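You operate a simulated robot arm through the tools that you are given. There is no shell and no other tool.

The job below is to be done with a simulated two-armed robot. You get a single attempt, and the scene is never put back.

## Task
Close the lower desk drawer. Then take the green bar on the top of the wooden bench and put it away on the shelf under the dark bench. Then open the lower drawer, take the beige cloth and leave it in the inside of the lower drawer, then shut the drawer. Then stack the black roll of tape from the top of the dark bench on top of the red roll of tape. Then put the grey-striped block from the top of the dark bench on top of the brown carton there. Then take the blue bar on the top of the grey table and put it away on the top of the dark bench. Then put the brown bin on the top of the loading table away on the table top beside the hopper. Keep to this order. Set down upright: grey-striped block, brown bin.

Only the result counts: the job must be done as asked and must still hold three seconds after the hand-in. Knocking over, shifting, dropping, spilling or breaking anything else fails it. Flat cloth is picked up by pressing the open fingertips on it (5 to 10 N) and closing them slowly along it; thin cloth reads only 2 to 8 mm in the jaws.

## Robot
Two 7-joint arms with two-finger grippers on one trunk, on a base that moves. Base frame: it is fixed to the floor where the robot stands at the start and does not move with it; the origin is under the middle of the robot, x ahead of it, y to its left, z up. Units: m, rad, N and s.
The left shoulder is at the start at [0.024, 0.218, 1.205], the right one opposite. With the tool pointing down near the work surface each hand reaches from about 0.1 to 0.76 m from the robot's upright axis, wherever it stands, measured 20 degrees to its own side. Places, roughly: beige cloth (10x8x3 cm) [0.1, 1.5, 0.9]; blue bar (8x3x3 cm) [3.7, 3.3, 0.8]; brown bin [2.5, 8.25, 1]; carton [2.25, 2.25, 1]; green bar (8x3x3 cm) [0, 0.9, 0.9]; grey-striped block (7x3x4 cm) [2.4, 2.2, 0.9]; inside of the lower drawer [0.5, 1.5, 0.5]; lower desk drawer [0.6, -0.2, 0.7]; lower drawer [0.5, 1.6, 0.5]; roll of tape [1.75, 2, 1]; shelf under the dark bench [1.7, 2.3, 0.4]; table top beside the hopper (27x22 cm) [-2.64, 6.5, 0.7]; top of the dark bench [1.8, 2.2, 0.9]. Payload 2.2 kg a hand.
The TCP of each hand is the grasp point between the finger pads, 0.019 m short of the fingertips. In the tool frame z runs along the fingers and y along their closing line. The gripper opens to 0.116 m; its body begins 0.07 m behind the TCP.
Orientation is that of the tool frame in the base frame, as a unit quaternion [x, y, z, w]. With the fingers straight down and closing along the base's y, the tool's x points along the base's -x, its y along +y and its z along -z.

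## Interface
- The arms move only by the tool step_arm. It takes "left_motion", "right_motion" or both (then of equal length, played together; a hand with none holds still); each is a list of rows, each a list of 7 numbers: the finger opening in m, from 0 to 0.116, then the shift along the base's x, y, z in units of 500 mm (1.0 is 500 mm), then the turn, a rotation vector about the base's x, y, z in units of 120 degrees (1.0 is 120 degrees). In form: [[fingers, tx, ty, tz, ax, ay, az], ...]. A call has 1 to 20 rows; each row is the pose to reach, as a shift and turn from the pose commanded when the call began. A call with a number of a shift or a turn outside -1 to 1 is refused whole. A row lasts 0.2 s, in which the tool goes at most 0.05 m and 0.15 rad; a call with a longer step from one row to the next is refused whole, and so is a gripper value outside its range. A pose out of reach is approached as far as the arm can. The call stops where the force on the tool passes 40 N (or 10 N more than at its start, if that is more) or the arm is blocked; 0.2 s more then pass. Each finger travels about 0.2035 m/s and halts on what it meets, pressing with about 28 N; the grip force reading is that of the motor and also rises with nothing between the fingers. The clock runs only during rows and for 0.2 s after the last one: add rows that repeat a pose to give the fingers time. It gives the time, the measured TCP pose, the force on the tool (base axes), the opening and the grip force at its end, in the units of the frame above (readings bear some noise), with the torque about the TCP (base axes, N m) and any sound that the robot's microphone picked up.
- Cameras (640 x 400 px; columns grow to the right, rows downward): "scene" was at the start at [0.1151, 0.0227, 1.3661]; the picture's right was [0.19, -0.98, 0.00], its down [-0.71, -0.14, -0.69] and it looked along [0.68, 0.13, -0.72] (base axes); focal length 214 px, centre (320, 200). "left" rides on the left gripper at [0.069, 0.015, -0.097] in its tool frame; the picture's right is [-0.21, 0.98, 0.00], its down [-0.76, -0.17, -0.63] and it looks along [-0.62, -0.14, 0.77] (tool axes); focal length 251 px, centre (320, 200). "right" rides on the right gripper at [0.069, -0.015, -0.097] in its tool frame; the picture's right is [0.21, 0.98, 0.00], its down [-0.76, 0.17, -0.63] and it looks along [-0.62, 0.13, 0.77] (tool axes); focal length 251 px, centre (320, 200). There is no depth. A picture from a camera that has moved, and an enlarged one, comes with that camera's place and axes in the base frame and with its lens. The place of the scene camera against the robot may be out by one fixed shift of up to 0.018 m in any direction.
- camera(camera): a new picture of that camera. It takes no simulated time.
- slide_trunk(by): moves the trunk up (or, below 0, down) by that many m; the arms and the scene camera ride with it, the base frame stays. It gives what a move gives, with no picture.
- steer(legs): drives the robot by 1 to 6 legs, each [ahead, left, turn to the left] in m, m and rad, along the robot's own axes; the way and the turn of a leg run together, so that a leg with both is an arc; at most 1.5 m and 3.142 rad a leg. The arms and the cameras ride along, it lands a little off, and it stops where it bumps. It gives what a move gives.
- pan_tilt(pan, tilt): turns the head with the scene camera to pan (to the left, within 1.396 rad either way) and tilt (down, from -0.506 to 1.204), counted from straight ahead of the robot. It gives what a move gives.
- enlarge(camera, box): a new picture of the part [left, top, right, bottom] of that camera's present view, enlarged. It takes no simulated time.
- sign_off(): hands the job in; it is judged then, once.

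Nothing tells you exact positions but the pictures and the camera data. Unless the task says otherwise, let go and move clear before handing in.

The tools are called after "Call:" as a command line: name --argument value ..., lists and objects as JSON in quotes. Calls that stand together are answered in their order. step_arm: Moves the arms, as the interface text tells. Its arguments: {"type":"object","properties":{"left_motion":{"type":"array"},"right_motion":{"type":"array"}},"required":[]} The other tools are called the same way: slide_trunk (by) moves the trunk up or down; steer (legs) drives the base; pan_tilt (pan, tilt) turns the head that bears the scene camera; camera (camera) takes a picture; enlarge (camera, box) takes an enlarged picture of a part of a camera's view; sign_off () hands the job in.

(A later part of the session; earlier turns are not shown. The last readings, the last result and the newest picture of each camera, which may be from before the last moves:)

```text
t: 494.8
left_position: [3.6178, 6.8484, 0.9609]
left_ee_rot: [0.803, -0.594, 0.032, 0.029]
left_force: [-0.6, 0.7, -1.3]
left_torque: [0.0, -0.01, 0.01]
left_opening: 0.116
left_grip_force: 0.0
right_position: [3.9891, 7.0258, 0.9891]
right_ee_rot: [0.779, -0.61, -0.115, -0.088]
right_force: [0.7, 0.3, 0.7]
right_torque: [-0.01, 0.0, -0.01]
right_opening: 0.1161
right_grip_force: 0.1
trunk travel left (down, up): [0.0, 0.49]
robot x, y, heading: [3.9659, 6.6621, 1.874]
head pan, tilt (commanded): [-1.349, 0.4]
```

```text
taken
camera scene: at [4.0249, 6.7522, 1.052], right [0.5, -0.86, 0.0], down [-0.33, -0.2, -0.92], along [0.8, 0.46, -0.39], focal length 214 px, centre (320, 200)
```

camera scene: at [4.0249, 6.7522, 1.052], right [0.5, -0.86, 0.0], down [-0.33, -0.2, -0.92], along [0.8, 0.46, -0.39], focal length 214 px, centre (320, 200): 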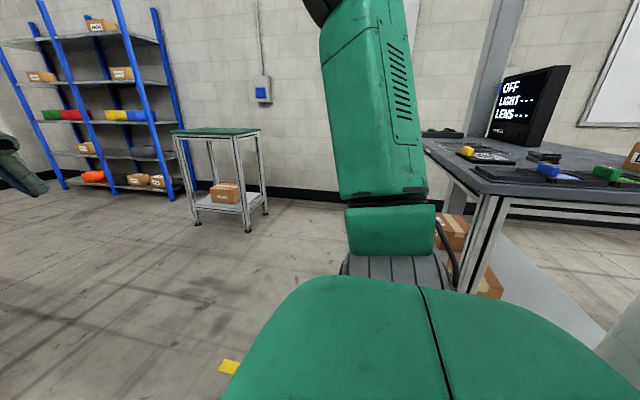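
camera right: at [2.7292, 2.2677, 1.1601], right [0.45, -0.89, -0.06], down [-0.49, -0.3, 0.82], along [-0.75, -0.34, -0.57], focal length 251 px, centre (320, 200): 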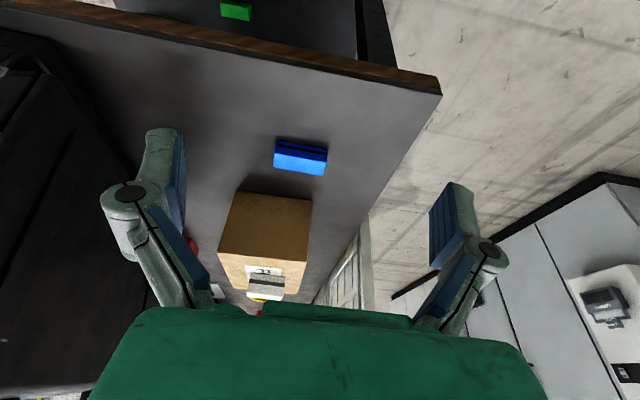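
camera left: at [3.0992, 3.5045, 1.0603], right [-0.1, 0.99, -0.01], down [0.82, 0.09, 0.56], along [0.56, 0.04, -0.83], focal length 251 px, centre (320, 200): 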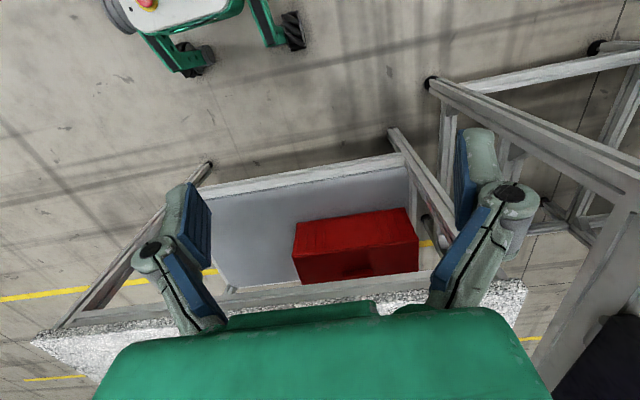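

The table with the monitor ends just beside me and the way north-east is open. I move diagonally forward-right past the conveyor's end, then north.

Call:
slide_trunk --by 0.1

Call:
steer --legs '[[0.3, -0.35, 0], [0.12, -0.45, 0], [1.2, 0, 0]]'

Call:
pan_tilt --pan 0.9 --tilt 0.25

Call:
camera --camera "scene"

Call:
pan_tilt --pan 0.2 --tilt 0.25

Call:
camera --camera "scene"

```text
t: 496.2
left_position: [3.6163, 6.8485, 1.0598]
left_ee_rot: [0.803, -0.594, 0.032, 0.03]
left_force: [0.5, -0.2, -0.4]
left_torque: [0.01, -0.01, 0.02]
left_opening: 0.1161
left_grip_force: 0.0
right_position: [3.9899, 7.0247, 1.0898]
right_ee_rot: [0.779, -0.61, -0.114, -0.087]
right_force: [0.4, -0.2, -0.3]
right_torque: [0.0, 0.02, 0.03]
right_opening: 0.116
right_grip_force: 0.1
trunk travel left (down, up): [-0.1, 0.39]
robot x, y, heading: [3.9652, 6.6668, 1.877]
head pan, tilt (commanded): [-1.349, 0.4]
```

```text
t: 506.7
left_position: [3.9466, 8.6153, 1.0539]
left_ee_rot: [0.784, -0.619, 0.039, 0.029]
left_force: [-0.5, 0.7, -0.5]
left_torque: [-0.02, -0.05, 0.03]
left_opening: 0.116
left_grip_force: 0.1
right_position: [4.3306, 8.7666, 1.09]
right_ee_rot: [0.761, -0.633, -0.109, -0.095]
right_force: [-1.1, 0.5, -0.6]
right_torque: [-0.04, -0.03, -0.06]
right_opening: 0.1162
right_grip_force: 0.0
trunk travel left (down, up): [-0.1, 0.39]
robot x, y, heading: [4.2926, 8.4098, 1.815]
head pan, tilt (commanded): [-1.349, 0.4]
```

```text
t: 508.8
left_position: [3.9758, 8.6192, 1.0618]
left_ee_rot: [0.784, -0.619, 0.029, 0.037]
left_force: [1.6, 0.2, -0.2]
left_torque: [0.0, 0.12, -0.01]
left_opening: 0.116
left_grip_force: 0.0
right_position: [4.3595, 8.7719, 1.0887]
right_ee_rot: [0.759, -0.635, -0.115, -0.086]
right_force: [1.9, 0.7, 0.1]
right_torque: [-0.06, 0.12, 0.06]
right_opening: 0.1158
right_grip_force: 0.1
trunk travel left (down, up): [-0.1, 0.39]
robot x, y, heading: [4.3001, 8.4127, 1.809]
head pan, tilt (commanded): [0.901, 0.25]
```

```text
taken
camera scene: at [4.2113, 8.4967, 1.1667], right [0.42, 0.91, -0.01], down [0.21, -0.11, -0.97], along [-0.88, 0.4, -0.24], focal length 214 px, centre (320, 200)
```

scene: 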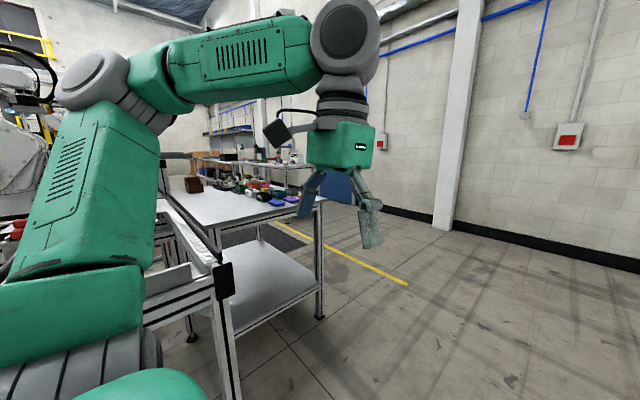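

```text
t: 509.9
left_position: [3.9504, 8.6162, 1.0521]
left_ee_rot: [0.783, -0.619, 0.042, 0.034]
left_force: [0.6, 0.2, -0.7]
left_torque: [-0.02, 0.02, -0.01]
left_opening: 0.1161
left_grip_force: 0.0
right_position: [4.3336, 8.7646, 1.0914]
right_ee_rot: [0.76, -0.633, -0.109, -0.093]
right_force: [0.3, 0.1, 0.0]
right_torque: [-0.02, 0.05, 0.02]
right_opening: 0.1159
right_grip_force: 0.0
trunk travel left (down, up): [-0.1, 0.39]
robot x, y, heading: [4.293, 8.4062, 1.815]
head pan, tilt (commanded): [0.201, 0.25]
```

```text
taken
camera scene: at [4.2571, 8.5431, 1.1658], right [0.9, 0.43, -0.02], down [0.09, -0.23, -0.97], along [-0.42, 0.87, -0.25], focal length 214 px, centre (320, 200)
```

scene: 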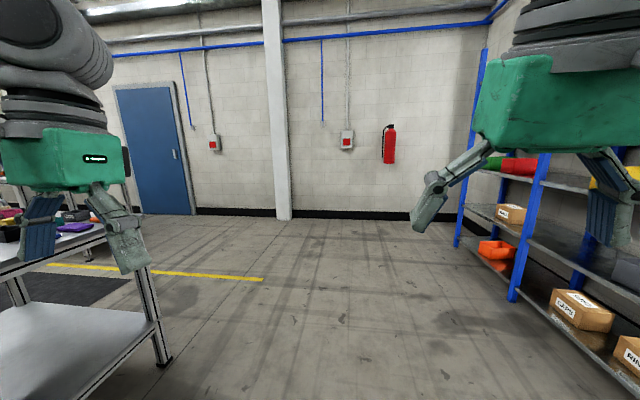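

I see a long loading table to the west with many items on it, including a brown container. I zoom in.

Call:
pan_tilt --pan 0.95 --tilt 0.35

Call:
enlarge --camera "scene" --box '[140, 110, 400, 280]'

Call:
camera --camera "left"

```text
t: 511.0
left_position: [3.9116, 8.6042, 1.0457]
left_ee_rot: [0.784, -0.619, 0.047, 0.016]
left_force: [-0.8, -0.6, 0.1]
left_torque: [0.07, -0.12, 0.05]
left_opening: 0.116
left_grip_force: 0.1
right_position: [4.2907, 8.7555, 1.0936]
right_ee_rot: [0.763, -0.629, -0.1, -0.106]
right_force: [-2.6, -1.1, 0.6]
right_torque: [0.04, -0.14, -0.06]
right_opening: 0.1158
right_grip_force: 0.2
trunk travel left (down, up): [-0.1, 0.39]
robot x, y, heading: [4.2846, 8.41, 1.811]
head pan, tilt (commanded): [0.949, 0.351]
```

```text
2.35 times, centred on (270, 195) of scene
camera zoom: at [4.1456, 8.4769, 1.1528], right [0.37, 0.93, 0.02], down [0.35, -0.12, -0.93], along [-0.86, 0.35, -0.37], focal length 505 px, centre (438, 212)
```

zoom: 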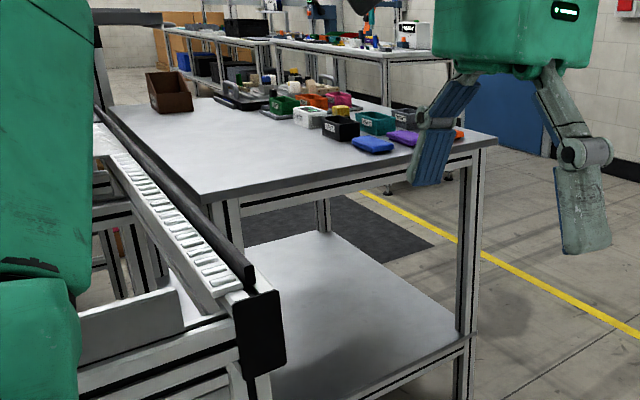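

```text
taken
camera left: at [3.9055, 8.5427, 1.1482], right [-1.0, -0.02, -0.05], down [-0.05, 0.82, 0.56], along [0.03, 0.57, -0.82], focal length 251 px, centre (320, 200)
```

left: 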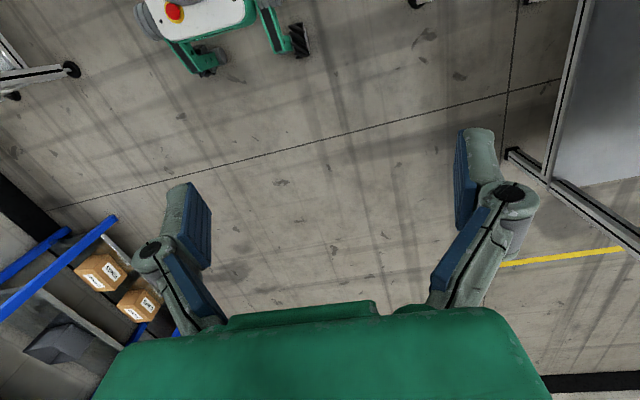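

The brown bin stands on the loading table near its west end at about (2.5,8.28). I drive on north, then west along the table's far side to find an approach.

Call:
slide_trunk --by -0.1

Call:
steer --legs '[[1.4, 0.1, 0.06], [0.35, 0, 0], [0, 0, 0.8], [0, 0, 0.77]]'

Call:
pan_tilt --pan 0.4 --tilt 0.3

Call:
camera --camera "scene"

Call:
pan_tilt --pan -0.1 --tilt 0.3

Call:
camera --camera "scene"

```text
t: 512.3
left_position: [3.9359, 8.6113, 0.9487]
left_ee_rot: [0.784, -0.619, 0.046, 0.029]
left_force: [-0.6, 0.7, 0.0]
left_torque: [-0.02, -0.05, -0.01]
left_opening: 0.116
left_grip_force: 0.0
right_position: [4.3182, 8.7618, 0.9927]
right_ee_rot: [0.761, -0.632, -0.106, -0.098]
right_force: [-0.9, -0.9, -0.3]
right_torque: [0.04, -0.03, 0.0]
right_opening: 0.1162
right_grip_force: 0.0
trunk travel left (down, up): [0.0, 0.49]
robot x, y, heading: [4.2942, 8.4103, 1.816]
head pan, tilt (commanded): [0.949, 0.351]
```

```text
t: 525.3
left_position: [3.5078, 9.6944, 0.9575]
left_ee_rot: [0.985, 0.165, 0.05, -0.001]
left_force: [-0.5, 0.7, 0.4]
left_torque: [-0.08, -0.05, 0.0]
left_opening: 0.1158
left_grip_force: 0.0
right_position: [3.3202, 10.0623, 0.989]
right_ee_rot: [0.98, 0.137, -0.141, 0.024]
right_force: [-0.5, 0.2, -0.4]
right_torque: [-0.13, -0.01, 0.02]
right_opening: 0.1158
right_grip_force: 0.1
trunk travel left (down, up): [0.0, 0.49]
robot x, y, heading: [3.6789, 10.0466, -2.8]
head pan, tilt (commanded): [0.949, 0.351]
```

```text
t: 526.2
left_position: [3.5174, 9.6725, 0.95]
left_ee_rot: [0.985, 0.163, 0.049, -0.015]
left_force: [-0.4, -1.5, -1.0]
left_torque: [0.06, -0.02, 0.03]
left_opening: 0.116
left_grip_force: 0.1
right_position: [3.3301, 10.0379, 0.9918]
right_ee_rot: [0.98, 0.139, -0.144, 0.012]
right_force: [-0.6, -1.5, -0.5]
right_torque: [0.09, 0.05, -0.01]
right_opening: 0.116
right_grip_force: 0.0
trunk travel left (down, up): [0.0, 0.49]
robot x, y, heading: [3.6833, 10.0442, -2.807]
head pan, tilt (commanded): [0.4, 0.3]
```

```text
taken
camera scene: at [3.5695, 9.9701, 1.0609], right [-0.67, 0.74, 0.0], down [0.22, 0.2, -0.95], along [-0.71, -0.64, -0.3], focal length 214 px, centre (320, 200)
```

scene: 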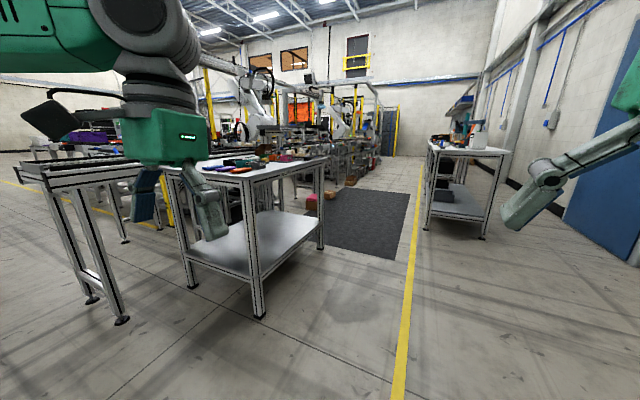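

```text
t: 527.2
left_position: [3.5189, 9.6674, 0.9502]
left_ee_rot: [0.985, 0.165, 0.049, -0.016]
left_force: [-0.5, -0.6, 0.0]
left_torque: [0.1, 0.01, 0.03]
left_opening: 0.116
left_grip_force: 0.0
right_position: [3.3311, 10.0335, 0.9925]
right_ee_rot: [0.98, 0.138, -0.145, 0.01]
right_force: [0.2, -0.3, -0.7]
right_torque: [0.11, 0.03, -0.02]
right_opening: 0.1158
right_grip_force: 0.0
trunk travel left (down, up): [0.0, 0.49]
robot x, y, heading: [3.685, 10.0452, -2.8]
head pan, tilt (commanded): [-0.099, 0.3]
```

```text
taken
camera scene: at [3.5511, 10.0016, 1.061], right [-0.24, 0.97, 0.01], down [0.29, 0.08, -0.95], along [-0.93, -0.22, -0.3], focal length 214 px, centre (320, 200)
```

scene: 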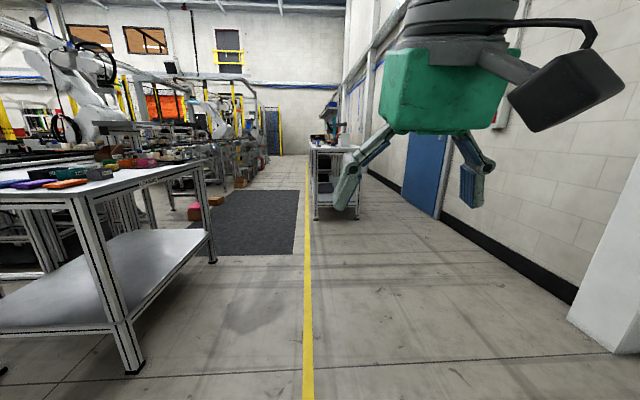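

The aisle west is open along the yellow line. I drive 1.6 m along it, then turn left to face the loading table from the north to look at the bin.

Call:
steer --legs '[[1.5, 0.05, 0], [0.15, 0, 0], [0, 0, 0.8], [0, 0, 0.75]]'

Call:
pan_tilt --pan 0.0 --tilt 0.45

Call:
camera --camera "scene"

Call:
enlarge --camera "scene" --box '[180, 80, 460, 260]'

```text
refused: leg 1 is longer than a leg can be; nothing moved
```

```text
t: 527.9
left_position: [3.5169, 9.6707, 0.9496]
left_ee_rot: [0.985, 0.165, 0.049, -0.014]
left_force: [-0.4, 0.3, -0.6]
left_torque: [0.04, 0.02, 0.0]
left_opening: 0.1161
left_grip_force: 0.0
right_position: [3.3295, 10.0379, 0.9923]
right_ee_rot: [0.98, 0.139, -0.144, 0.012]
right_force: [0.7, 0.4, -1.5]
right_torque: [0.02, 0.02, 0.01]
right_opening: 0.1161
right_grip_force: 0.1
trunk travel left (down, up): [0.0, 0.49]
robot x, y, heading: [3.6841, 10.0439, -2.801]
head pan, tilt (commanded): [0.0, 0.45]
```

```text
taken
camera scene: at [3.5535, 9.9981, 1.0471], right [-0.33, 0.94, 0.01], down [0.41, 0.15, -0.9], along [-0.85, -0.3, -0.44], focal length 214 px, centre (320, 200)
```

scene: 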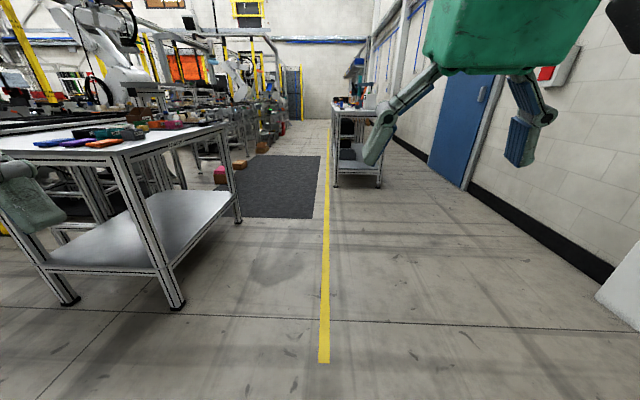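

```text
2.22 times, centred on (320, 170) of scene
camera zoom: at [3.5535, 9.9981, 1.0471], right [-0.33, 0.94, 0.01], down [0.41, 0.15, -0.9], along [-0.85, -0.3, -0.44], focal length 477 px, centre (320, 267)
```

zoom: 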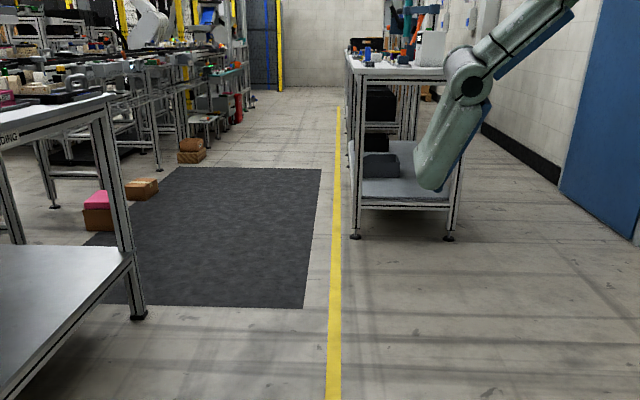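

The step was a touch too long; I split it.

Call:
steer --legs '[[0.85, 0.05, 0], [0.8, 0, 0], [0, 0, 0.8], [0, 0, 0.75]]'

Call:
camera --camera "scene"

Call:
enlarge --camera "scene" --box '[180, 80, 460, 260]'

```text
t: 540.2
left_position: [2.515, 9.2756, 0.9525]
left_ee_rot: [0.608, 0.793, 0.028, -0.042]
left_force: [0.3, 0.8, 0.8]
left_torque: [0.0, -0.01, 0.03]
left_opening: 0.1159
left_grip_force: 0.1
right_position: [2.1371, 9.1134, 0.993]
right_ee_rot: [0.621, 0.771, -0.093, 0.109]
right_force: [-0.1, 0.2, -0.2]
right_torque: [0.01, 0.01, 0.0]
right_opening: 0.1158
right_grip_force: 0.1
trunk travel left (down, up): [0.0, 0.49]
robot x, y, heading: [2.1604, 9.4681, -1.291]
head pan, tilt (commanded): [0.0, 0.45]
```

```text
taken
camera scene: at [2.1886, 9.3445, 1.0471], right [-0.96, -0.27, 0.0], down [-0.12, 0.42, -0.9], along [0.24, -0.87, -0.44], focal length 214 px, centre (320, 200)
```

scene: 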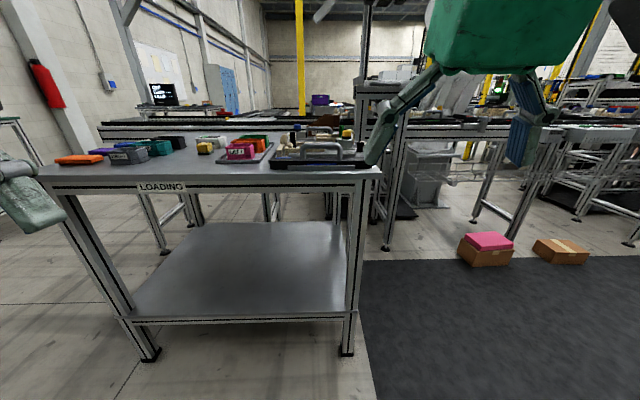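

```text
2.22 times, centred on (320, 170) of scene
camera zoom: at [2.1886, 9.3445, 1.0471], right [-0.96, -0.27, 0.0], down [-0.12, 0.42, -0.9], along [0.24, -0.87, -0.44], focal length 477 px, centre (320, 267)
```

zoom: 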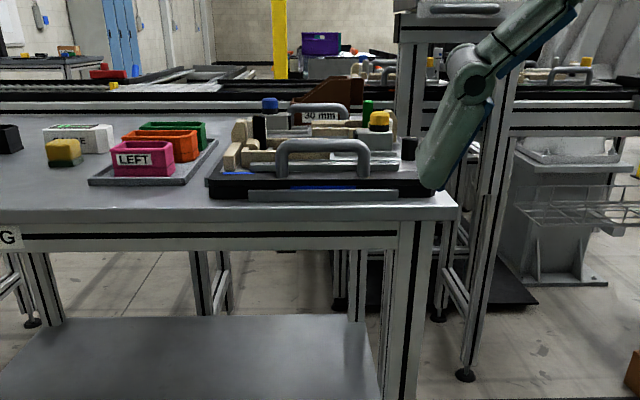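

The bin stands behind some fixture plates, near the table's far edge, and the west side is blocked by other equipment, so I'll work from here. I raise the trunk a bit and move in to look from above.

Call:
slide_trunk --by 0.22

Call:
steer --legs '[[0.3, 0, 0.03]]'

Call:
steer --legs '[[0, 0, 0]]'

Call:
steer --legs '[[0, 0, 0]]'

Call:
pan_tilt --pan 0.0 --tilt 0.6

Call:
camera --camera "scene"

Call:
enlarge --camera "scene" --box '[220, 80, 440, 240]'

Call:
camera --camera "right"

Call:
camera --camera "left"

```text
t: 542.5
left_position: [2.5148, 9.2757, 1.1709]
left_ee_rot: [0.608, 0.793, 0.029, -0.042]
left_force: [1.0, -0.2, 1.1]
left_torque: [-0.02, -0.01, -0.01]
left_opening: 0.1159
left_grip_force: 0.0
right_position: [2.1374, 9.113, 1.212]
right_ee_rot: [0.621, 0.77, -0.094, 0.111]
right_force: [0.2, 0.4, 0.3]
right_torque: [0.02, 0.0, 0.02]
right_opening: 0.1162
right_grip_force: 0.1
trunk travel left (down, up): [-0.22, 0.27]
robot x, y, heading: [2.1606, 9.4669, -1.299]
head pan, tilt (commanded): [0.0, 0.45]
```

```text
t: 544.6
left_position: [2.6084, 9.0037, 1.1713]
left_ee_rot: [0.591, 0.805, 0.028, -0.042]
left_force: [-0.4, 0.6, 0.3]
left_torque: [0.01, 0.0, -0.01]
left_opening: 0.1161
left_grip_force: 0.0
right_position: [2.2371, 8.826, 1.2115]
right_ee_rot: [0.606, 0.782, -0.093, 0.112]
right_force: [0.0, 0.1, 0.2]
right_torque: [0.03, 0.0, -0.02]
right_opening: 0.1156
right_grip_force: 0.1
trunk travel left (down, up): [-0.22, 0.27]
robot x, y, heading: [2.2459, 9.181, -1.255]
head pan, tilt (commanded): [0.0, 0.45]
```

```text
t: 545.3
left_position: [2.6086, 9.0047, 1.1719]
left_ee_rot: [0.591, 0.805, 0.029, -0.042]
left_force: [0.6, 0.0, -0.3]
left_torque: [0.02, 0.02, 0.01]
left_opening: 0.1162
left_grip_force: 0.0
right_position: [2.2369, 8.8282, 1.2123]
right_ee_rot: [0.605, 0.782, -0.093, 0.112]
right_force: [0.9, 0.2, 0.1]
right_torque: [0.04, -0.02, 0.02]
right_opening: 0.1158
right_grip_force: 0.2
trunk travel left (down, up): [-0.22, 0.27]
robot x, y, heading: [2.2436, 9.1805, -1.263]
head pan, tilt (commanded): [0.0, 0.45]
```

```text
t: 546.0
left_position: [2.6081, 9.005, 1.1706]
left_ee_rot: [0.591, 0.805, 0.029, -0.043]
left_force: [-0.3, 0.7, 0.3]
left_torque: [-0.03, -0.01, -0.02]
left_opening: 0.1159
left_grip_force: 0.1
right_position: [2.2362, 8.8292, 1.2133]
right_ee_rot: [0.606, 0.782, -0.093, 0.112]
right_force: [-0.1, -0.2, -0.1]
right_torque: [-0.04, -0.02, 0.01]
right_opening: 0.116
right_grip_force: 0.0
trunk travel left (down, up): [-0.22, 0.27]
robot x, y, heading: [2.2473, 9.1809, -1.256]
head pan, tilt (commanded): [0.0, 0.45]
```

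```text
t: 546.7
left_position: [2.6071, 9.0071, 1.1707]
left_ee_rot: [0.591, 0.805, 0.029, -0.045]
left_force: [0.2, -0.2, -0.7]
left_torque: [0.02, -0.02, 0.01]
left_opening: 0.1162
left_grip_force: 0.1
right_position: [2.2359, 8.831, 1.2142]
right_ee_rot: [0.606, 0.782, -0.094, 0.113]
right_force: [-0.4, 0.0, 0.7]
right_torque: [0.03, -0.01, -0.02]
right_opening: 0.1159
right_grip_force: 0.1
trunk travel left (down, up): [-0.22, 0.27]
robot x, y, heading: [2.2472, 9.18, -1.263]
head pan, tilt (commanded): [0.0, 0.6]
```

```text
taken
camera scene: at [2.2796, 9.0633, 1.2536], right [-0.95, -0.31, 0.0], down [-0.18, 0.54, -0.82], along [0.25, -0.78, -0.57], focal length 214 px, centre (320, 200)
```

scene: 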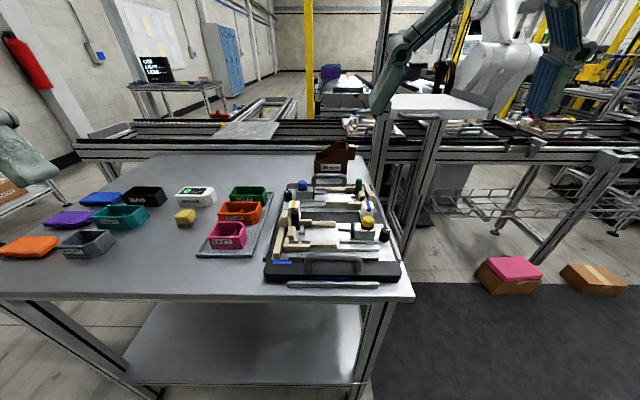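

```text
2.50 times, centred on (330, 160) of scene
camera zoom: at [2.2796, 9.0633, 1.2536], right [-0.95, -0.31, 0.0], down [-0.18, 0.54, -0.82], along [0.25, -0.78, -0.57], focal length 536 px, centre (295, 300)
```

zoom: 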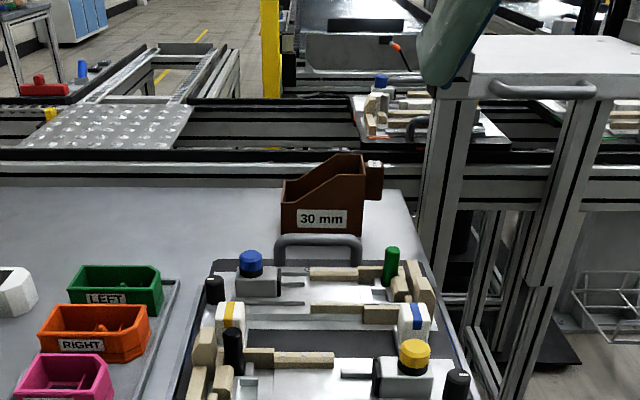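

```text
taken
camera right: at [2.1981, 8.9183, 1.2844], right [0.89, 0.44, -0.07], down [0.3, -0.48, 0.82], along [0.33, -0.76, -0.56], focal length 251 px, centre (320, 200)
```

right: 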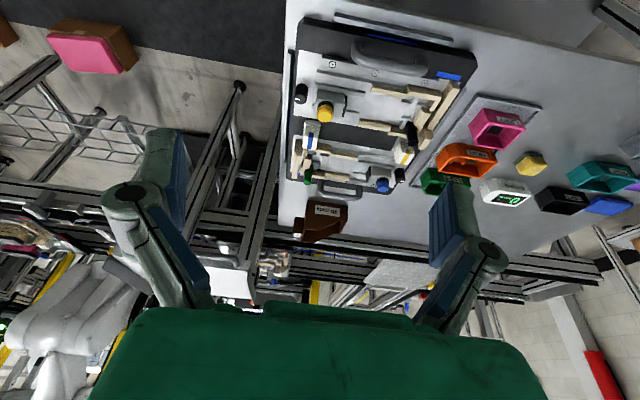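

```text
taken
camera left: at [2.6034, 9.068, 1.2748], right [1.0, 0.09, -0.03], down [0.09, -0.83, 0.55], along [0.03, -0.55, -0.84], focal length 251 px, centre (320, 200)
```

left: 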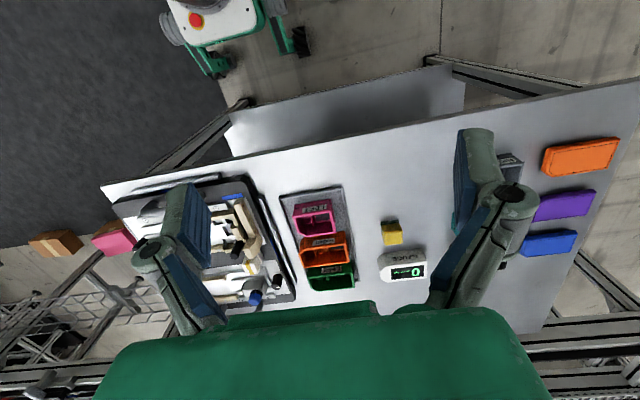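

The brown bin (label "30 mm") is a parts bin with a low front wall facing me and a tall back. I zoom in more on it with both cameras.

Call:
enlarge --camera "right" --box '[270, 160, 390, 260]'

Call:
enlarge --camera "scene" --box '[290, 120, 390, 200]'

```text
4.00 times, centred on (330, 210) of right
camera zoom: at [2.1981, 8.9183, 1.2844], right [0.89, 0.44, -0.07], down [0.3, -0.48, 0.82], along [0.33, -0.76, -0.56], focal length 1006 px, centre (280, 160)
```

zoom: 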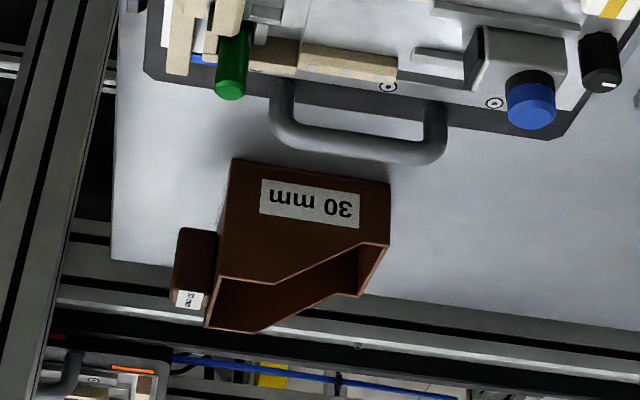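

```text
5.00 times, centred on (340, 160) of scene
camera zoom: at [2.2796, 9.0633, 1.2536], right [-0.95, -0.31, 0.0], down [-0.18, 0.54, -0.82], along [0.25, -0.78, -0.57], focal length 1072 px, centre (220, 400)
```

zoom: 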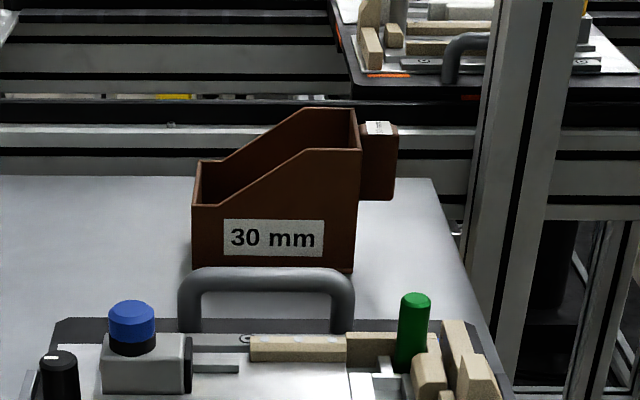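

The bin is about 12 cm long, 8 cm wide and 9 cm tall at its back, centred near (2.474,8.340). I'll grip it across its two long sides near the tall end with the right hand. I shift to a better stand, clear of the table's corner leg.

Call:
steer --legs '[[0, 0.115, 0.007], [0.15, 0, 0]]'

Call:
steer --legs '[[0, 0, 0]]'

Call:
steer --legs '[[0, 0, 0]]'

Call:
camera --camera "scene"

Call:
enlarge --camera "right" --box '[240, 150, 440, 310]'

```text
t: 548.9
left_position: [2.7736, 8.9072, 1.1741]
left_ee_rot: [0.588, 0.807, 0.026, -0.043]
left_force: [0.1, -0.9, 0.4]
left_torque: [0.04, 0.0, -0.02]
left_opening: 0.1163
left_grip_force: 0.1
right_position: [2.4031, 8.7288, 1.2152]
right_ee_rot: [0.602, 0.784, -0.094, 0.114]
right_force: [-0.4, 0.0, 0.1]
right_torque: [0.01, -0.01, 0.02]
right_opening: 0.1162
right_grip_force: 0.0
trunk travel left (down, up): [-0.22, 0.27]
robot x, y, heading: [2.4051, 9.0754, -1.246]
head pan, tilt (commanded): [0.0, 0.6]
```

```text
t: 549.6
left_position: [2.7691, 8.9016, 1.1712]
left_ee_rot: [0.588, 0.807, 0.031, -0.043]
left_force: [0.8, -0.7, 0.2]
left_torque: [0.04, 0.06, -0.01]
left_opening: 0.116
left_grip_force: 0.1
right_position: [2.3984, 8.7222, 1.2129]
right_ee_rot: [0.603, 0.784, -0.092, 0.113]
right_force: [0.6, 0.8, -1.1]
right_torque: [0.03, 0.03, -0.06]
right_opening: 0.116
right_grip_force: 0.0
trunk travel left (down, up): [-0.22, 0.27]
robot x, y, heading: [2.4109, 9.0819, -1.257]
head pan, tilt (commanded): [0.0, 0.6]
```

```text
t: 550.3
left_position: [2.7556, 8.9008, 1.1771]
left_ee_rot: [0.588, 0.808, 0.034, -0.039]
left_force: [-0.9, 0.4, 0.2]
left_torque: [0.02, -0.03, 0.03]
left_opening: 0.1159
left_grip_force: 0.1
right_position: [2.385, 8.7204, 1.2119]
right_ee_rot: [0.603, 0.784, -0.087, 0.118]
right_force: [0.5, -0.3, -0.6]
right_torque: [-0.04, -0.01, 0.01]
right_opening: 0.1161
right_grip_force: 0.1
trunk travel left (down, up): [-0.22, 0.27]
robot x, y, heading: [2.4094, 9.0792, -1.246]
head pan, tilt (commanded): [0.0, 0.6]
```

```text
taken
camera scene: at [2.4562, 8.9629, 1.2536], right [-0.95, -0.31, 0.01], down [-0.19, 0.54, -0.82], along [0.25, -0.78, -0.57], focal length 214 px, centre (320, 200)
```

scene: 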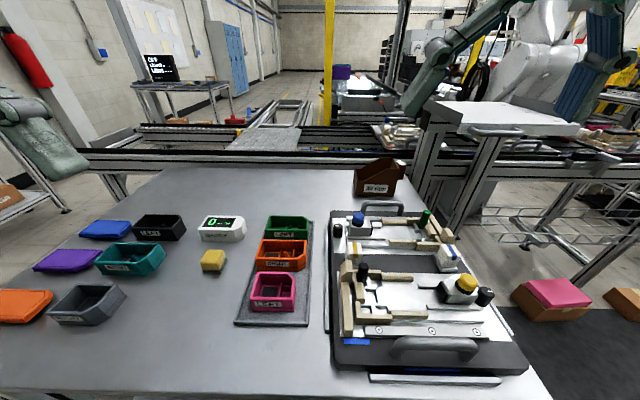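

```text
2.50 times, centred on (340, 230) of right
camera zoom: at [2.3464, 8.8081, 1.2818], right [0.89, 0.45, -0.06], down [0.29, -0.48, 0.83], along [0.34, -0.75, -0.56], focal length 629 px, centre (270, 125)
```

zoom: 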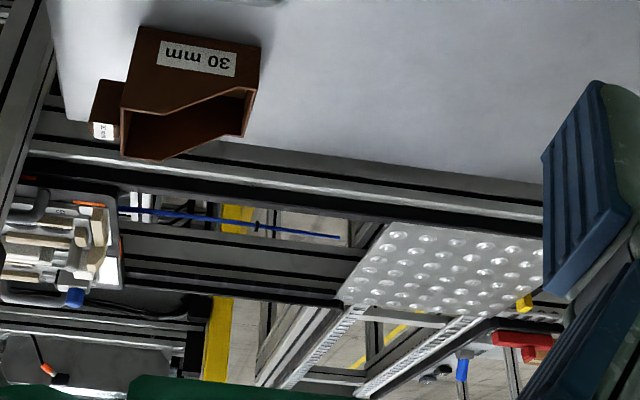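

I bring the right hand over the bin, turned so the fingers straddle its long sides.

Call:
step_arm --right_motion '[[0.116, 0.0113, -0.0708, -0.005, 0.0068, 0.0124, 0.0679], [0.116, 0.0226, -0.1416, -0.01, 0.0137, 0.0249, 0.1358], [0.116, 0.0339, -0.2125, -0.015, 0.0205, 0.0373, 0.2036], [0.116, 0.0452, -0.2833, -0.02, 0.0273, 0.0497, 0.2715], [0.116, 0.0565, -0.3541, -0.025, 0.0342, 0.0621, 0.3394], [0.116, 0.0677, -0.4249, -0.03, 0.041, 0.0746, 0.4073], [0.116, 0.079, -0.4957, -0.04, 0.0479, 0.087, 0.4752], [0.116, 0.0903, -0.5665, -0.06, 0.0547, 0.0994, 0.5431], [0.116, 0.1016, -0.6374, -0.09, 0.0615, 0.1118, 0.6109], [0.116, 0.1129, -0.7082, -0.13, 0.0684, 0.1243, 0.6788], [0.116, 0.1242, -0.779, -0.184, 0.0752, 0.1367, 0.7467], [0.116, 0.1242, -0.779, -0.184, 0.0752, 0.1367, 0.7467]]'

Call:
steer --legs '[[0, 0, 0]]'

Call:
steer --legs '[[0, 0, 0]]'

Call:
camera --camera "right"

Call:
camera --camera "scene"

```text
t: 552.9
left_position: [2.7465, 8.8962, 1.1783]
left_ee_rot: [0.587, 0.807, 0.04, -0.037]
left_force: [-0.6, -1.0, -1.6]
left_torque: [0.04, 0.06, 0.0]
left_opening: 0.116
left_grip_force: 0.1
right_position: [2.4174, 8.361, 1.1033]
right_ee_rot: [-0.132, 0.991, 0.007, -0.001]
right_force: [0.0, -1.2, -0.3]
right_torque: [0.01, 0.02, 0.01]
right_opening: 0.1162
right_grip_force: 0.1
right hand out of reach, approached as far as the arm can: row 10, 11, 12
trunk travel left (down, up): [-0.22, 0.27]
robot x, y, heading: [2.411, 9.0792, -1.253]
head pan, tilt (commanded): [0.0, 0.6]
```

```text
t: 553.6
left_position: [2.7457, 8.8991, 1.1787]
left_ee_rot: [0.587, 0.808, 0.038, -0.037]
left_force: [-0.2, 0.4, 0.8]
left_torque: [-0.02, 0.04, -0.01]
left_opening: 0.1161
left_grip_force: 0.0
right_position: [2.4167, 8.3622, 1.1067]
right_ee_rot: [-0.13, 0.992, 0.004, -0.001]
right_force: [-0.4, -0.2, 0.0]
right_torque: [-0.02, -0.01, 0.02]
right_opening: 0.1163
right_grip_force: 0.1
trunk travel left (down, up): [-0.22, 0.27]
robot x, y, heading: [2.4116, 9.0799, -1.251]
head pan, tilt (commanded): [0.0, 0.6]
```

```text
t: 554.3
left_position: [2.7367, 8.8999, 1.1806]
left_ee_rot: [0.587, 0.808, 0.04, -0.033]
left_force: [0.2, 0.0, 0.1]
left_torque: [0.01, -0.01, 0.0]
left_opening: 0.1159
left_grip_force: 0.0
right_position: [2.4108, 8.3599, 1.1058]
right_ee_rot: [-0.131, 0.991, 0.006, 0.003]
right_force: [-0.5, 0.1, 0.1]
right_torque: [-0.02, -0.01, 0.02]
right_opening: 0.116
right_grip_force: 0.1
trunk travel left (down, up): [-0.22, 0.27]
robot x, y, heading: [2.4125, 9.0806, -1.244]
head pan, tilt (commanded): [0.0, 0.6]
```

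```text
taken
camera right: at [2.3477, 8.3269, 1.201], right [-0.46, 0.89, 0.01], down [0.68, 0.35, 0.64], along [0.56, 0.3, -0.77], focal length 251 px, centre (320, 200)
```

right: 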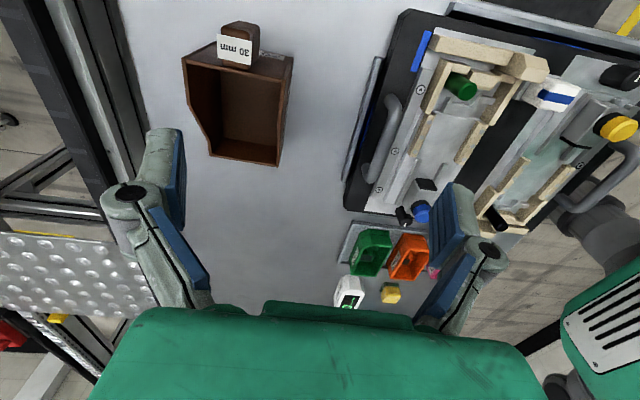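

```text
taken
camera scene: at [2.4527, 8.96, 1.2534], right [-0.95, -0.32, 0.01], down [-0.18, 0.54, -0.82], along [0.26, -0.78, -0.57], focal length 214 px, centre (320, 200)
```

scene: 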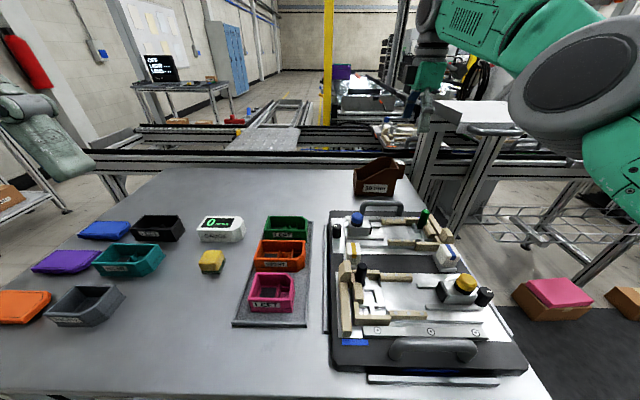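

The closer view puts the table top at about z 0.86 and the bin's middle at about (2.46,8.30), slightly farther than my reach. I move 6 cm closer and raise the trunk 8 cm.

Call:
steer --legs '[[0.06, 0, 0]]'

Call:
slide_trunk --by 0.08

Call:
steer --legs '[[0, 0, 0]]'

Call:
steer --legs '[[0, 0, 0]]'

Call:
steer --legs '[[0, 0, 0]]'

Call:
steer --legs '[[0, 0, 0]]'

Call:
camera --camera "right"

```text
t: 555.2
left_position: [2.7513, 8.8443, 1.1795]
left_ee_rot: [0.587, 0.807, 0.045, -0.035]
left_force: [0.2, -1.0, -0.8]
left_torque: [0.1, 0.02, -0.01]
left_opening: 0.1161
left_grip_force: 0.1
right_position: [2.426, 8.299, 1.1067]
right_ee_rot: [-0.13, 0.991, 0.008, 0.005]
right_force: [-0.1, -0.1, -1.0]
right_torque: [0.13, 0.01, 0.01]
right_opening: 0.1158
right_grip_force: 0.0
trunk travel left (down, up): [-0.22, 0.27]
robot x, y, heading: [2.4332, 9.0279, -1.254]
head pan, tilt (commanded): [0.0, 0.6]
```

```text
t: 556.4
left_position: [2.7419, 8.8522, 1.2626]
left_ee_rot: [0.587, 0.808, 0.046, -0.031]
left_force: [-0.4, 0.8, -0.4]
left_torque: [0.01, 0.0, 0.0]
left_opening: 0.1159
left_grip_force: 0.1
right_position: [2.4172, 8.3067, 1.1937]
right_ee_rot: [-0.131, 0.991, 0.004, 0.009]
right_force: [1.3, -0.1, 0.6]
right_torque: [0.02, 0.01, -0.02]
right_opening: 0.1159
right_grip_force: 0.1
trunk travel left (down, up): [-0.3, 0.19]
robot x, y, heading: [2.4322, 9.0267, -1.248]
head pan, tilt (commanded): [0.0, 0.6]
```

```text
t: 557.1
left_position: [2.7406, 8.8528, 1.2636]
left_ee_rot: [0.587, 0.808, 0.047, -0.031]
left_force: [-0.1, -0.5, -0.2]
left_torque: [-0.03, 0.03, -0.01]
left_opening: 0.116
left_grip_force: 0.1
right_position: [2.4187, 8.3061, 1.1946]
right_ee_rot: [-0.13, 0.991, 0.003, 0.009]
right_force: [-0.3, 0.0, 0.2]
right_torque: [-0.01, 0.03, -0.01]
right_opening: 0.1162
right_grip_force: 0.0
trunk travel left (down, up): [-0.3, 0.19]
robot x, y, heading: [2.4324, 9.0267, -1.254]
head pan, tilt (commanded): [0.0, 0.6]
```

```text
t: 557.8
left_position: [2.7352, 8.8541, 1.2641]
left_ee_rot: [0.587, 0.807, 0.05, -0.032]
left_force: [-0.5, 0.7, -0.2]
left_torque: [0.02, 0.03, -0.02]
left_opening: 0.1159
left_grip_force: 0.0
right_position: [2.4137, 8.3048, 1.1951]
right_ee_rot: [-0.131, 0.991, 0.003, 0.011]
right_force: [-0.7, 0.7, 0.0]
right_torque: [0.03, 0.03, -0.01]
right_opening: 0.116
right_grip_force: 0.0
trunk travel left (down, up): [-0.3, 0.19]
robot x, y, heading: [2.4292, 9.0248, -1.252]
head pan, tilt (commanded): [0.0, 0.6]
```

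```text
t: 558.5
left_position: [2.7325, 8.8564, 1.2625]
left_ee_rot: [0.587, 0.807, 0.052, -0.034]
left_force: [0.2, 0.9, -0.5]
left_torque: [0.03, 0.0, -0.01]
left_opening: 0.116
left_grip_force: 0.0
right_position: [2.4116, 8.3057, 1.1984]
right_ee_rot: [-0.131, 0.991, 0.001, 0.012]
right_force: [0.2, -0.6, -0.5]
right_torque: [0.01, 0.01, 0.03]
right_opening: 0.1162
right_grip_force: 0.0
trunk travel left (down, up): [-0.3, 0.19]
robot x, y, heading: [2.429, 9.0251, -1.245]
head pan, tilt (commanded): [0.0, 0.6]
```

```text
t: 559.2
left_position: [2.7328, 8.8591, 1.262]
left_ee_rot: [0.587, 0.807, 0.053, -0.036]
left_force: [-0.3, 0.7, -0.3]
left_torque: [-0.01, 0.0, -0.05]
left_opening: 0.1159
left_grip_force: 0.0
right_position: [2.4119, 8.3068, 1.2009]
right_ee_rot: [-0.133, 0.991, 0.001, 0.012]
right_force: [-0.4, -0.6, 0.4]
right_torque: [0.0, 0.01, -0.01]
right_opening: 0.1163
right_grip_force: 0.0
trunk travel left (down, up): [-0.3, 0.19]
robot x, y, heading: [2.4285, 9.0286, -1.255]
head pan, tilt (commanded): [0.0, 0.6]
```

```text
taken
camera right: at [2.3467, 8.2749, 1.2946], right [-0.46, 0.89, -0.01], down [0.67, 0.35, 0.65], along [0.58, 0.29, -0.76], focal length 251 px, centre (320, 200)
```

right: 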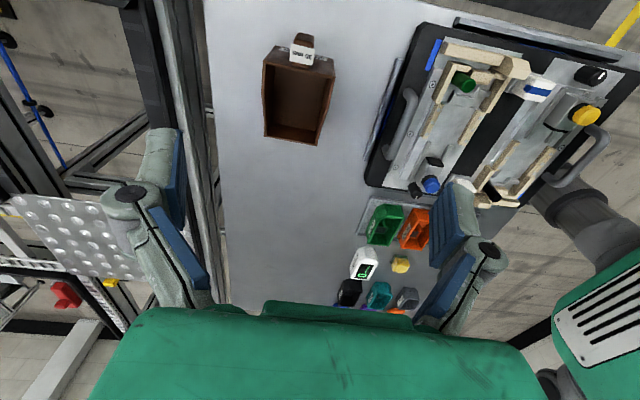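

I line up over the bin's tall half and descend to a pre-grasp height to check the straddle.

Call:
step_arm --right_motion '[[0.116, 0.0185, -0.0037, -0.0724, 0, 0, 0.004], [0.116, 0.037, -0.0074, -0.1448, 0, 0, 0.008], [0.116, 0.0554, -0.011, -0.2172, 0, 0, 0.012], [0.116, 0.0739, -0.0147, -0.2896, 0, 0, 0.015], [0.116, 0.0924, -0.0184, -0.362, 0, 0, 0.019], [0.116, 0.0924, -0.0184, -0.362, 0, 0, 0.019], [0.116, 0.0924, -0.0184, -0.362, 0, 0, 0.019]]'

Call:
camera --camera "right"

Call:
camera --camera "scene"

```text
t: 560.8
left_position: [2.7321, 8.8609, 1.2594]
left_ee_rot: [0.587, 0.807, 0.055, -0.038]
left_force: [-0.1, -0.9, 0.7]
left_torque: [0.02, 0.01, -0.02]
left_opening: 0.116
left_grip_force: 0.1
right_position: [2.4591, 8.2985, 1.0211]
right_ee_rot: [-0.151, 0.988, -0.001, 0.013]
right_force: [-0.2, 0.1, 0.5]
right_torque: [-0.04, 0.0, -0.02]
right_opening: 0.1159
right_grip_force: 0.0
trunk travel left (down, up): [-0.3, 0.19]
robot x, y, heading: [2.4275, 9.0283, -1.25]
head pan, tilt (commanded): [0.0, 0.6]
```

```text
taken
camera right: at [2.3946, 8.2641, 1.1143], right [-0.5, 0.87, -0.01], down [0.66, 0.38, 0.65], along [0.57, 0.32, -0.76], focal length 251 px, centre (320, 200)
```

right: 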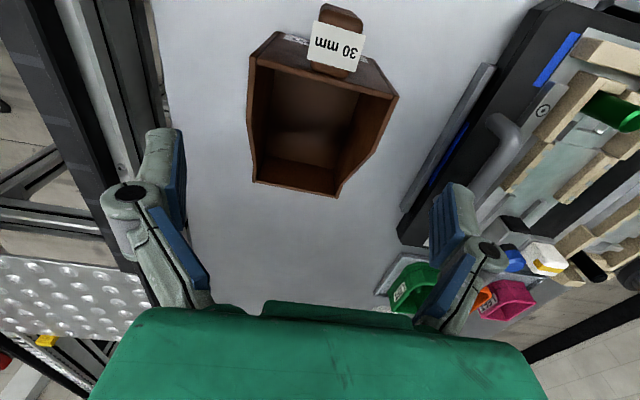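

```text
taken
camera scene: at [2.4664, 8.9063, 1.3333], right [-0.95, -0.31, 0.0], down [-0.18, 0.54, -0.82], along [0.26, -0.78, -0.57], focal length 214 px, centre (320, 200)
```

scene: 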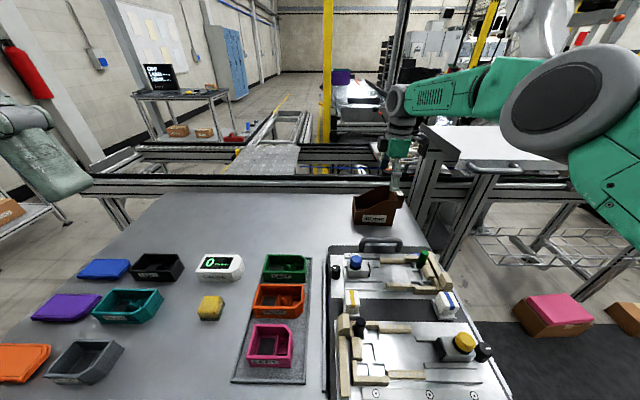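

The fingers straddle the bin with its centre within 3 mm. I descend to grasp height.

Call:
step_arm --right_motion '[[0.116, 0.0008, -0.0025, -0.04, 0, 0, 0], [0.116, 0.0016, -0.005, -0.08, 0, 0, 0], [0.116, 0.0016, -0.005, -0.12, 0, 0, 0], [0.116, 0.0016, -0.005, -0.15, 0, 0, 0], [0.116, 0.0016, -0.005, -0.18, 0, 0, 0], [0.116, 0.0016, -0.005, -0.18, 0, 0, 0]]'

Call:
camera --camera "right"

Call:
enlarge --camera "scene" --box '[320, 110, 480, 250]'

```text
t: 562.2
left_position: [2.7315, 8.8609, 1.2606]
left_ee_rot: [0.587, 0.807, 0.054, -0.039]
left_force: [-0.2, 0.2, 0.3]
left_torque: [-0.02, 0.02, -0.02]
left_opening: 0.116
left_grip_force: 0.1
right_position: [2.4574, 8.298, 0.9325]
right_ee_rot: [-0.15, 0.989, -0.001, 0.012]
right_force: [0.8, -0.4, 1.0]
right_torque: [-0.03, 0.01, -0.03]
right_opening: 0.1161
right_grip_force: 0.0
trunk travel left (down, up): [-0.3, 0.19]
robot x, y, heading: [2.4308, 9.0271, -1.247]
head pan, tilt (commanded): [0.0, 0.6]
```

```text
taken
camera right: at [2.394, 8.2632, 1.0258], right [-0.5, 0.87, -0.01], down [0.66, 0.38, 0.65], along [0.57, 0.32, -0.76], focal length 251 px, centre (320, 200)
```

right: 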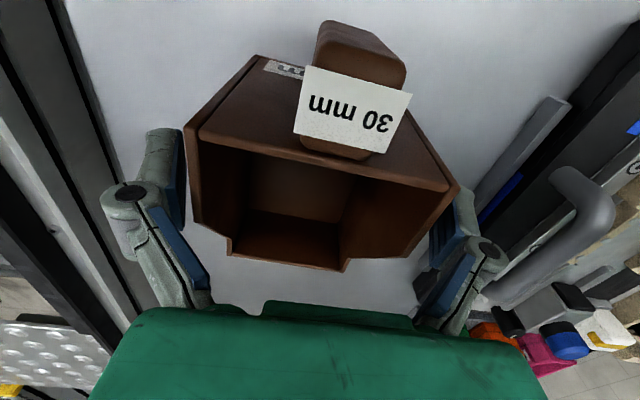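

```text
2.86 times, centred on (400, 180) of scene
camera zoom: at [2.4664, 8.9067, 1.3334], right [-0.95, -0.31, 0.0], down [-0.18, 0.54, -0.82], along [0.26, -0.78, -0.57], focal length 613 px, centre (91, 257)
```

zoom: 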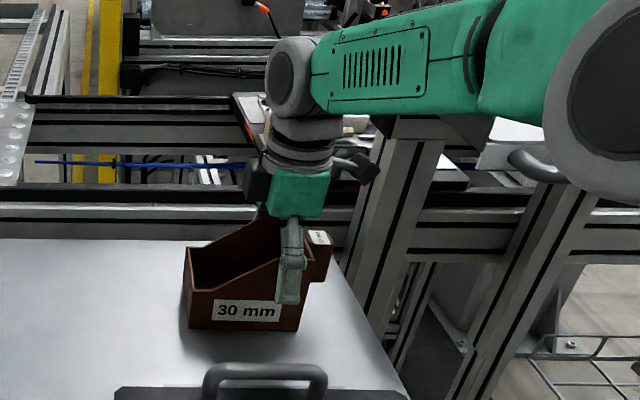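

The fingers are outside both long walls. I close gently on the bin.

Call:
step_arm --right_motion '[[0.108, 0, 0, 0, 0, 0, 0], [0.1, 0, 0, 0, 0, 0, 0], [0.09, 0, 0, 0, 0, 0, 0], [0.08, 0, 0, 0, 0, 0, 0], [0.06, 0, 0, 0, 0, 0, 0], [0.06, 0, 0, 0, 0, 0, 0]]'

Call:
camera --camera "right"

```text
t: 563.6
left_position: [2.7314, 8.8607, 1.2592]
left_ee_rot: [0.587, 0.807, 0.055, -0.038]
left_force: [0.8, -0.6, 0.1]
left_torque: [0.0, 0.0, 0.01]
left_opening: 0.1162
left_grip_force: 0.0
right_position: [2.4571, 8.2968, 0.9327]
right_ee_rot: [-0.15, 0.989, -0.001, 0.013]
right_force: [-0.1, -0.2, -2.2]
right_torque: [-0.06, 0.02, 0.02]
right_opening: 0.1042
right_grip_force: 28.1
trunk travel left (down, up): [-0.3, 0.19]
robot x, y, heading: [2.43, 9.0256, -1.248]
head pan, tilt (commanded): [0.0, 0.6]
```

```text
taken
camera right: at [2.394, 8.2629, 1.0256], right [-0.5, 0.87, -0.01], down [0.66, 0.38, 0.65], along [0.57, 0.32, -0.76], focal length 251 px, centre (320, 200)
```

right: 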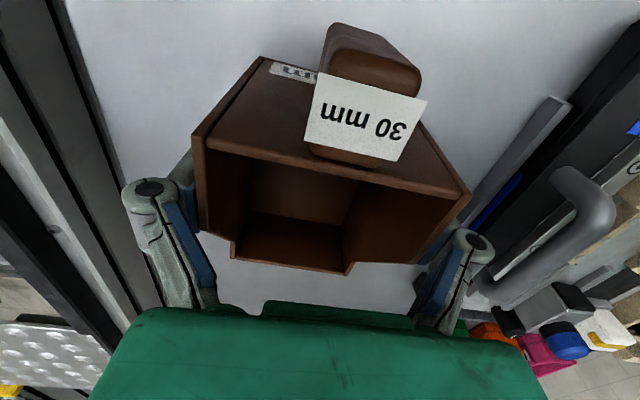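

Gripped at 0.104 m. I lift straight up with the trunk.

Call:
slide_trunk --by 0.17

Call:
camera --camera "right"

Call:
camera --camera "scene"

```text
t: 565.5
left_position: [2.7317, 8.86, 1.4296]
left_ee_rot: [0.587, 0.807, 0.054, -0.039]
left_force: [0.0, -0.2, -0.4]
left_torque: [0.0, 0.0, 0.02]
left_opening: 0.1159
left_grip_force: 0.0
right_position: [2.4582, 8.2975, 1.1019]
right_ee_rot: [-0.15, 0.989, -0.001, 0.013]
right_force: [-0.3, 0.2, -1.7]
right_torque: [-0.01, 0.02, 0.06]
right_opening: 0.1042
right_grip_force: 28.3
trunk travel left (down, up): [-0.47, 0.02]
robot x, y, heading: [2.4309, 9.024, -1.248]
head pan, tilt (commanded): [0.0, 0.6]
```

```text
taken
camera right: at [2.3943, 8.2626, 1.1951], right [-0.5, 0.87, -0.01], down [0.66, 0.38, 0.65], along [0.57, 0.32, -0.76], focal length 251 px, centre (320, 200)
```

right: 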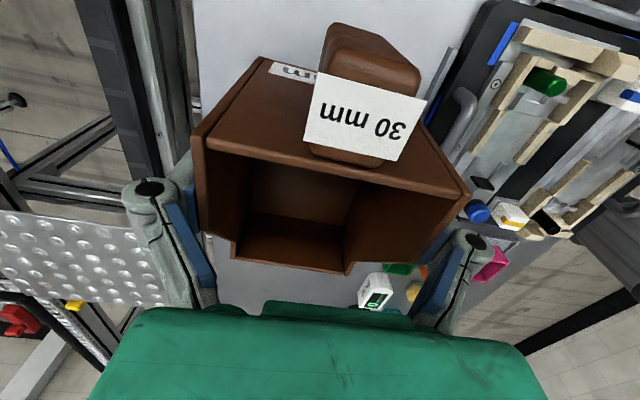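

```text
taken
camera scene: at [2.4669, 8.9055, 1.5032], right [-0.95, -0.31, 0.0], down [-0.18, 0.54, -0.82], along [0.26, -0.78, -0.57], focal length 214 px, centre (320, 200)
```

scene: 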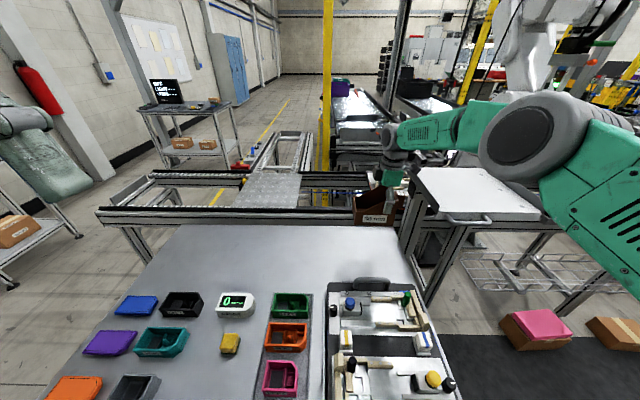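

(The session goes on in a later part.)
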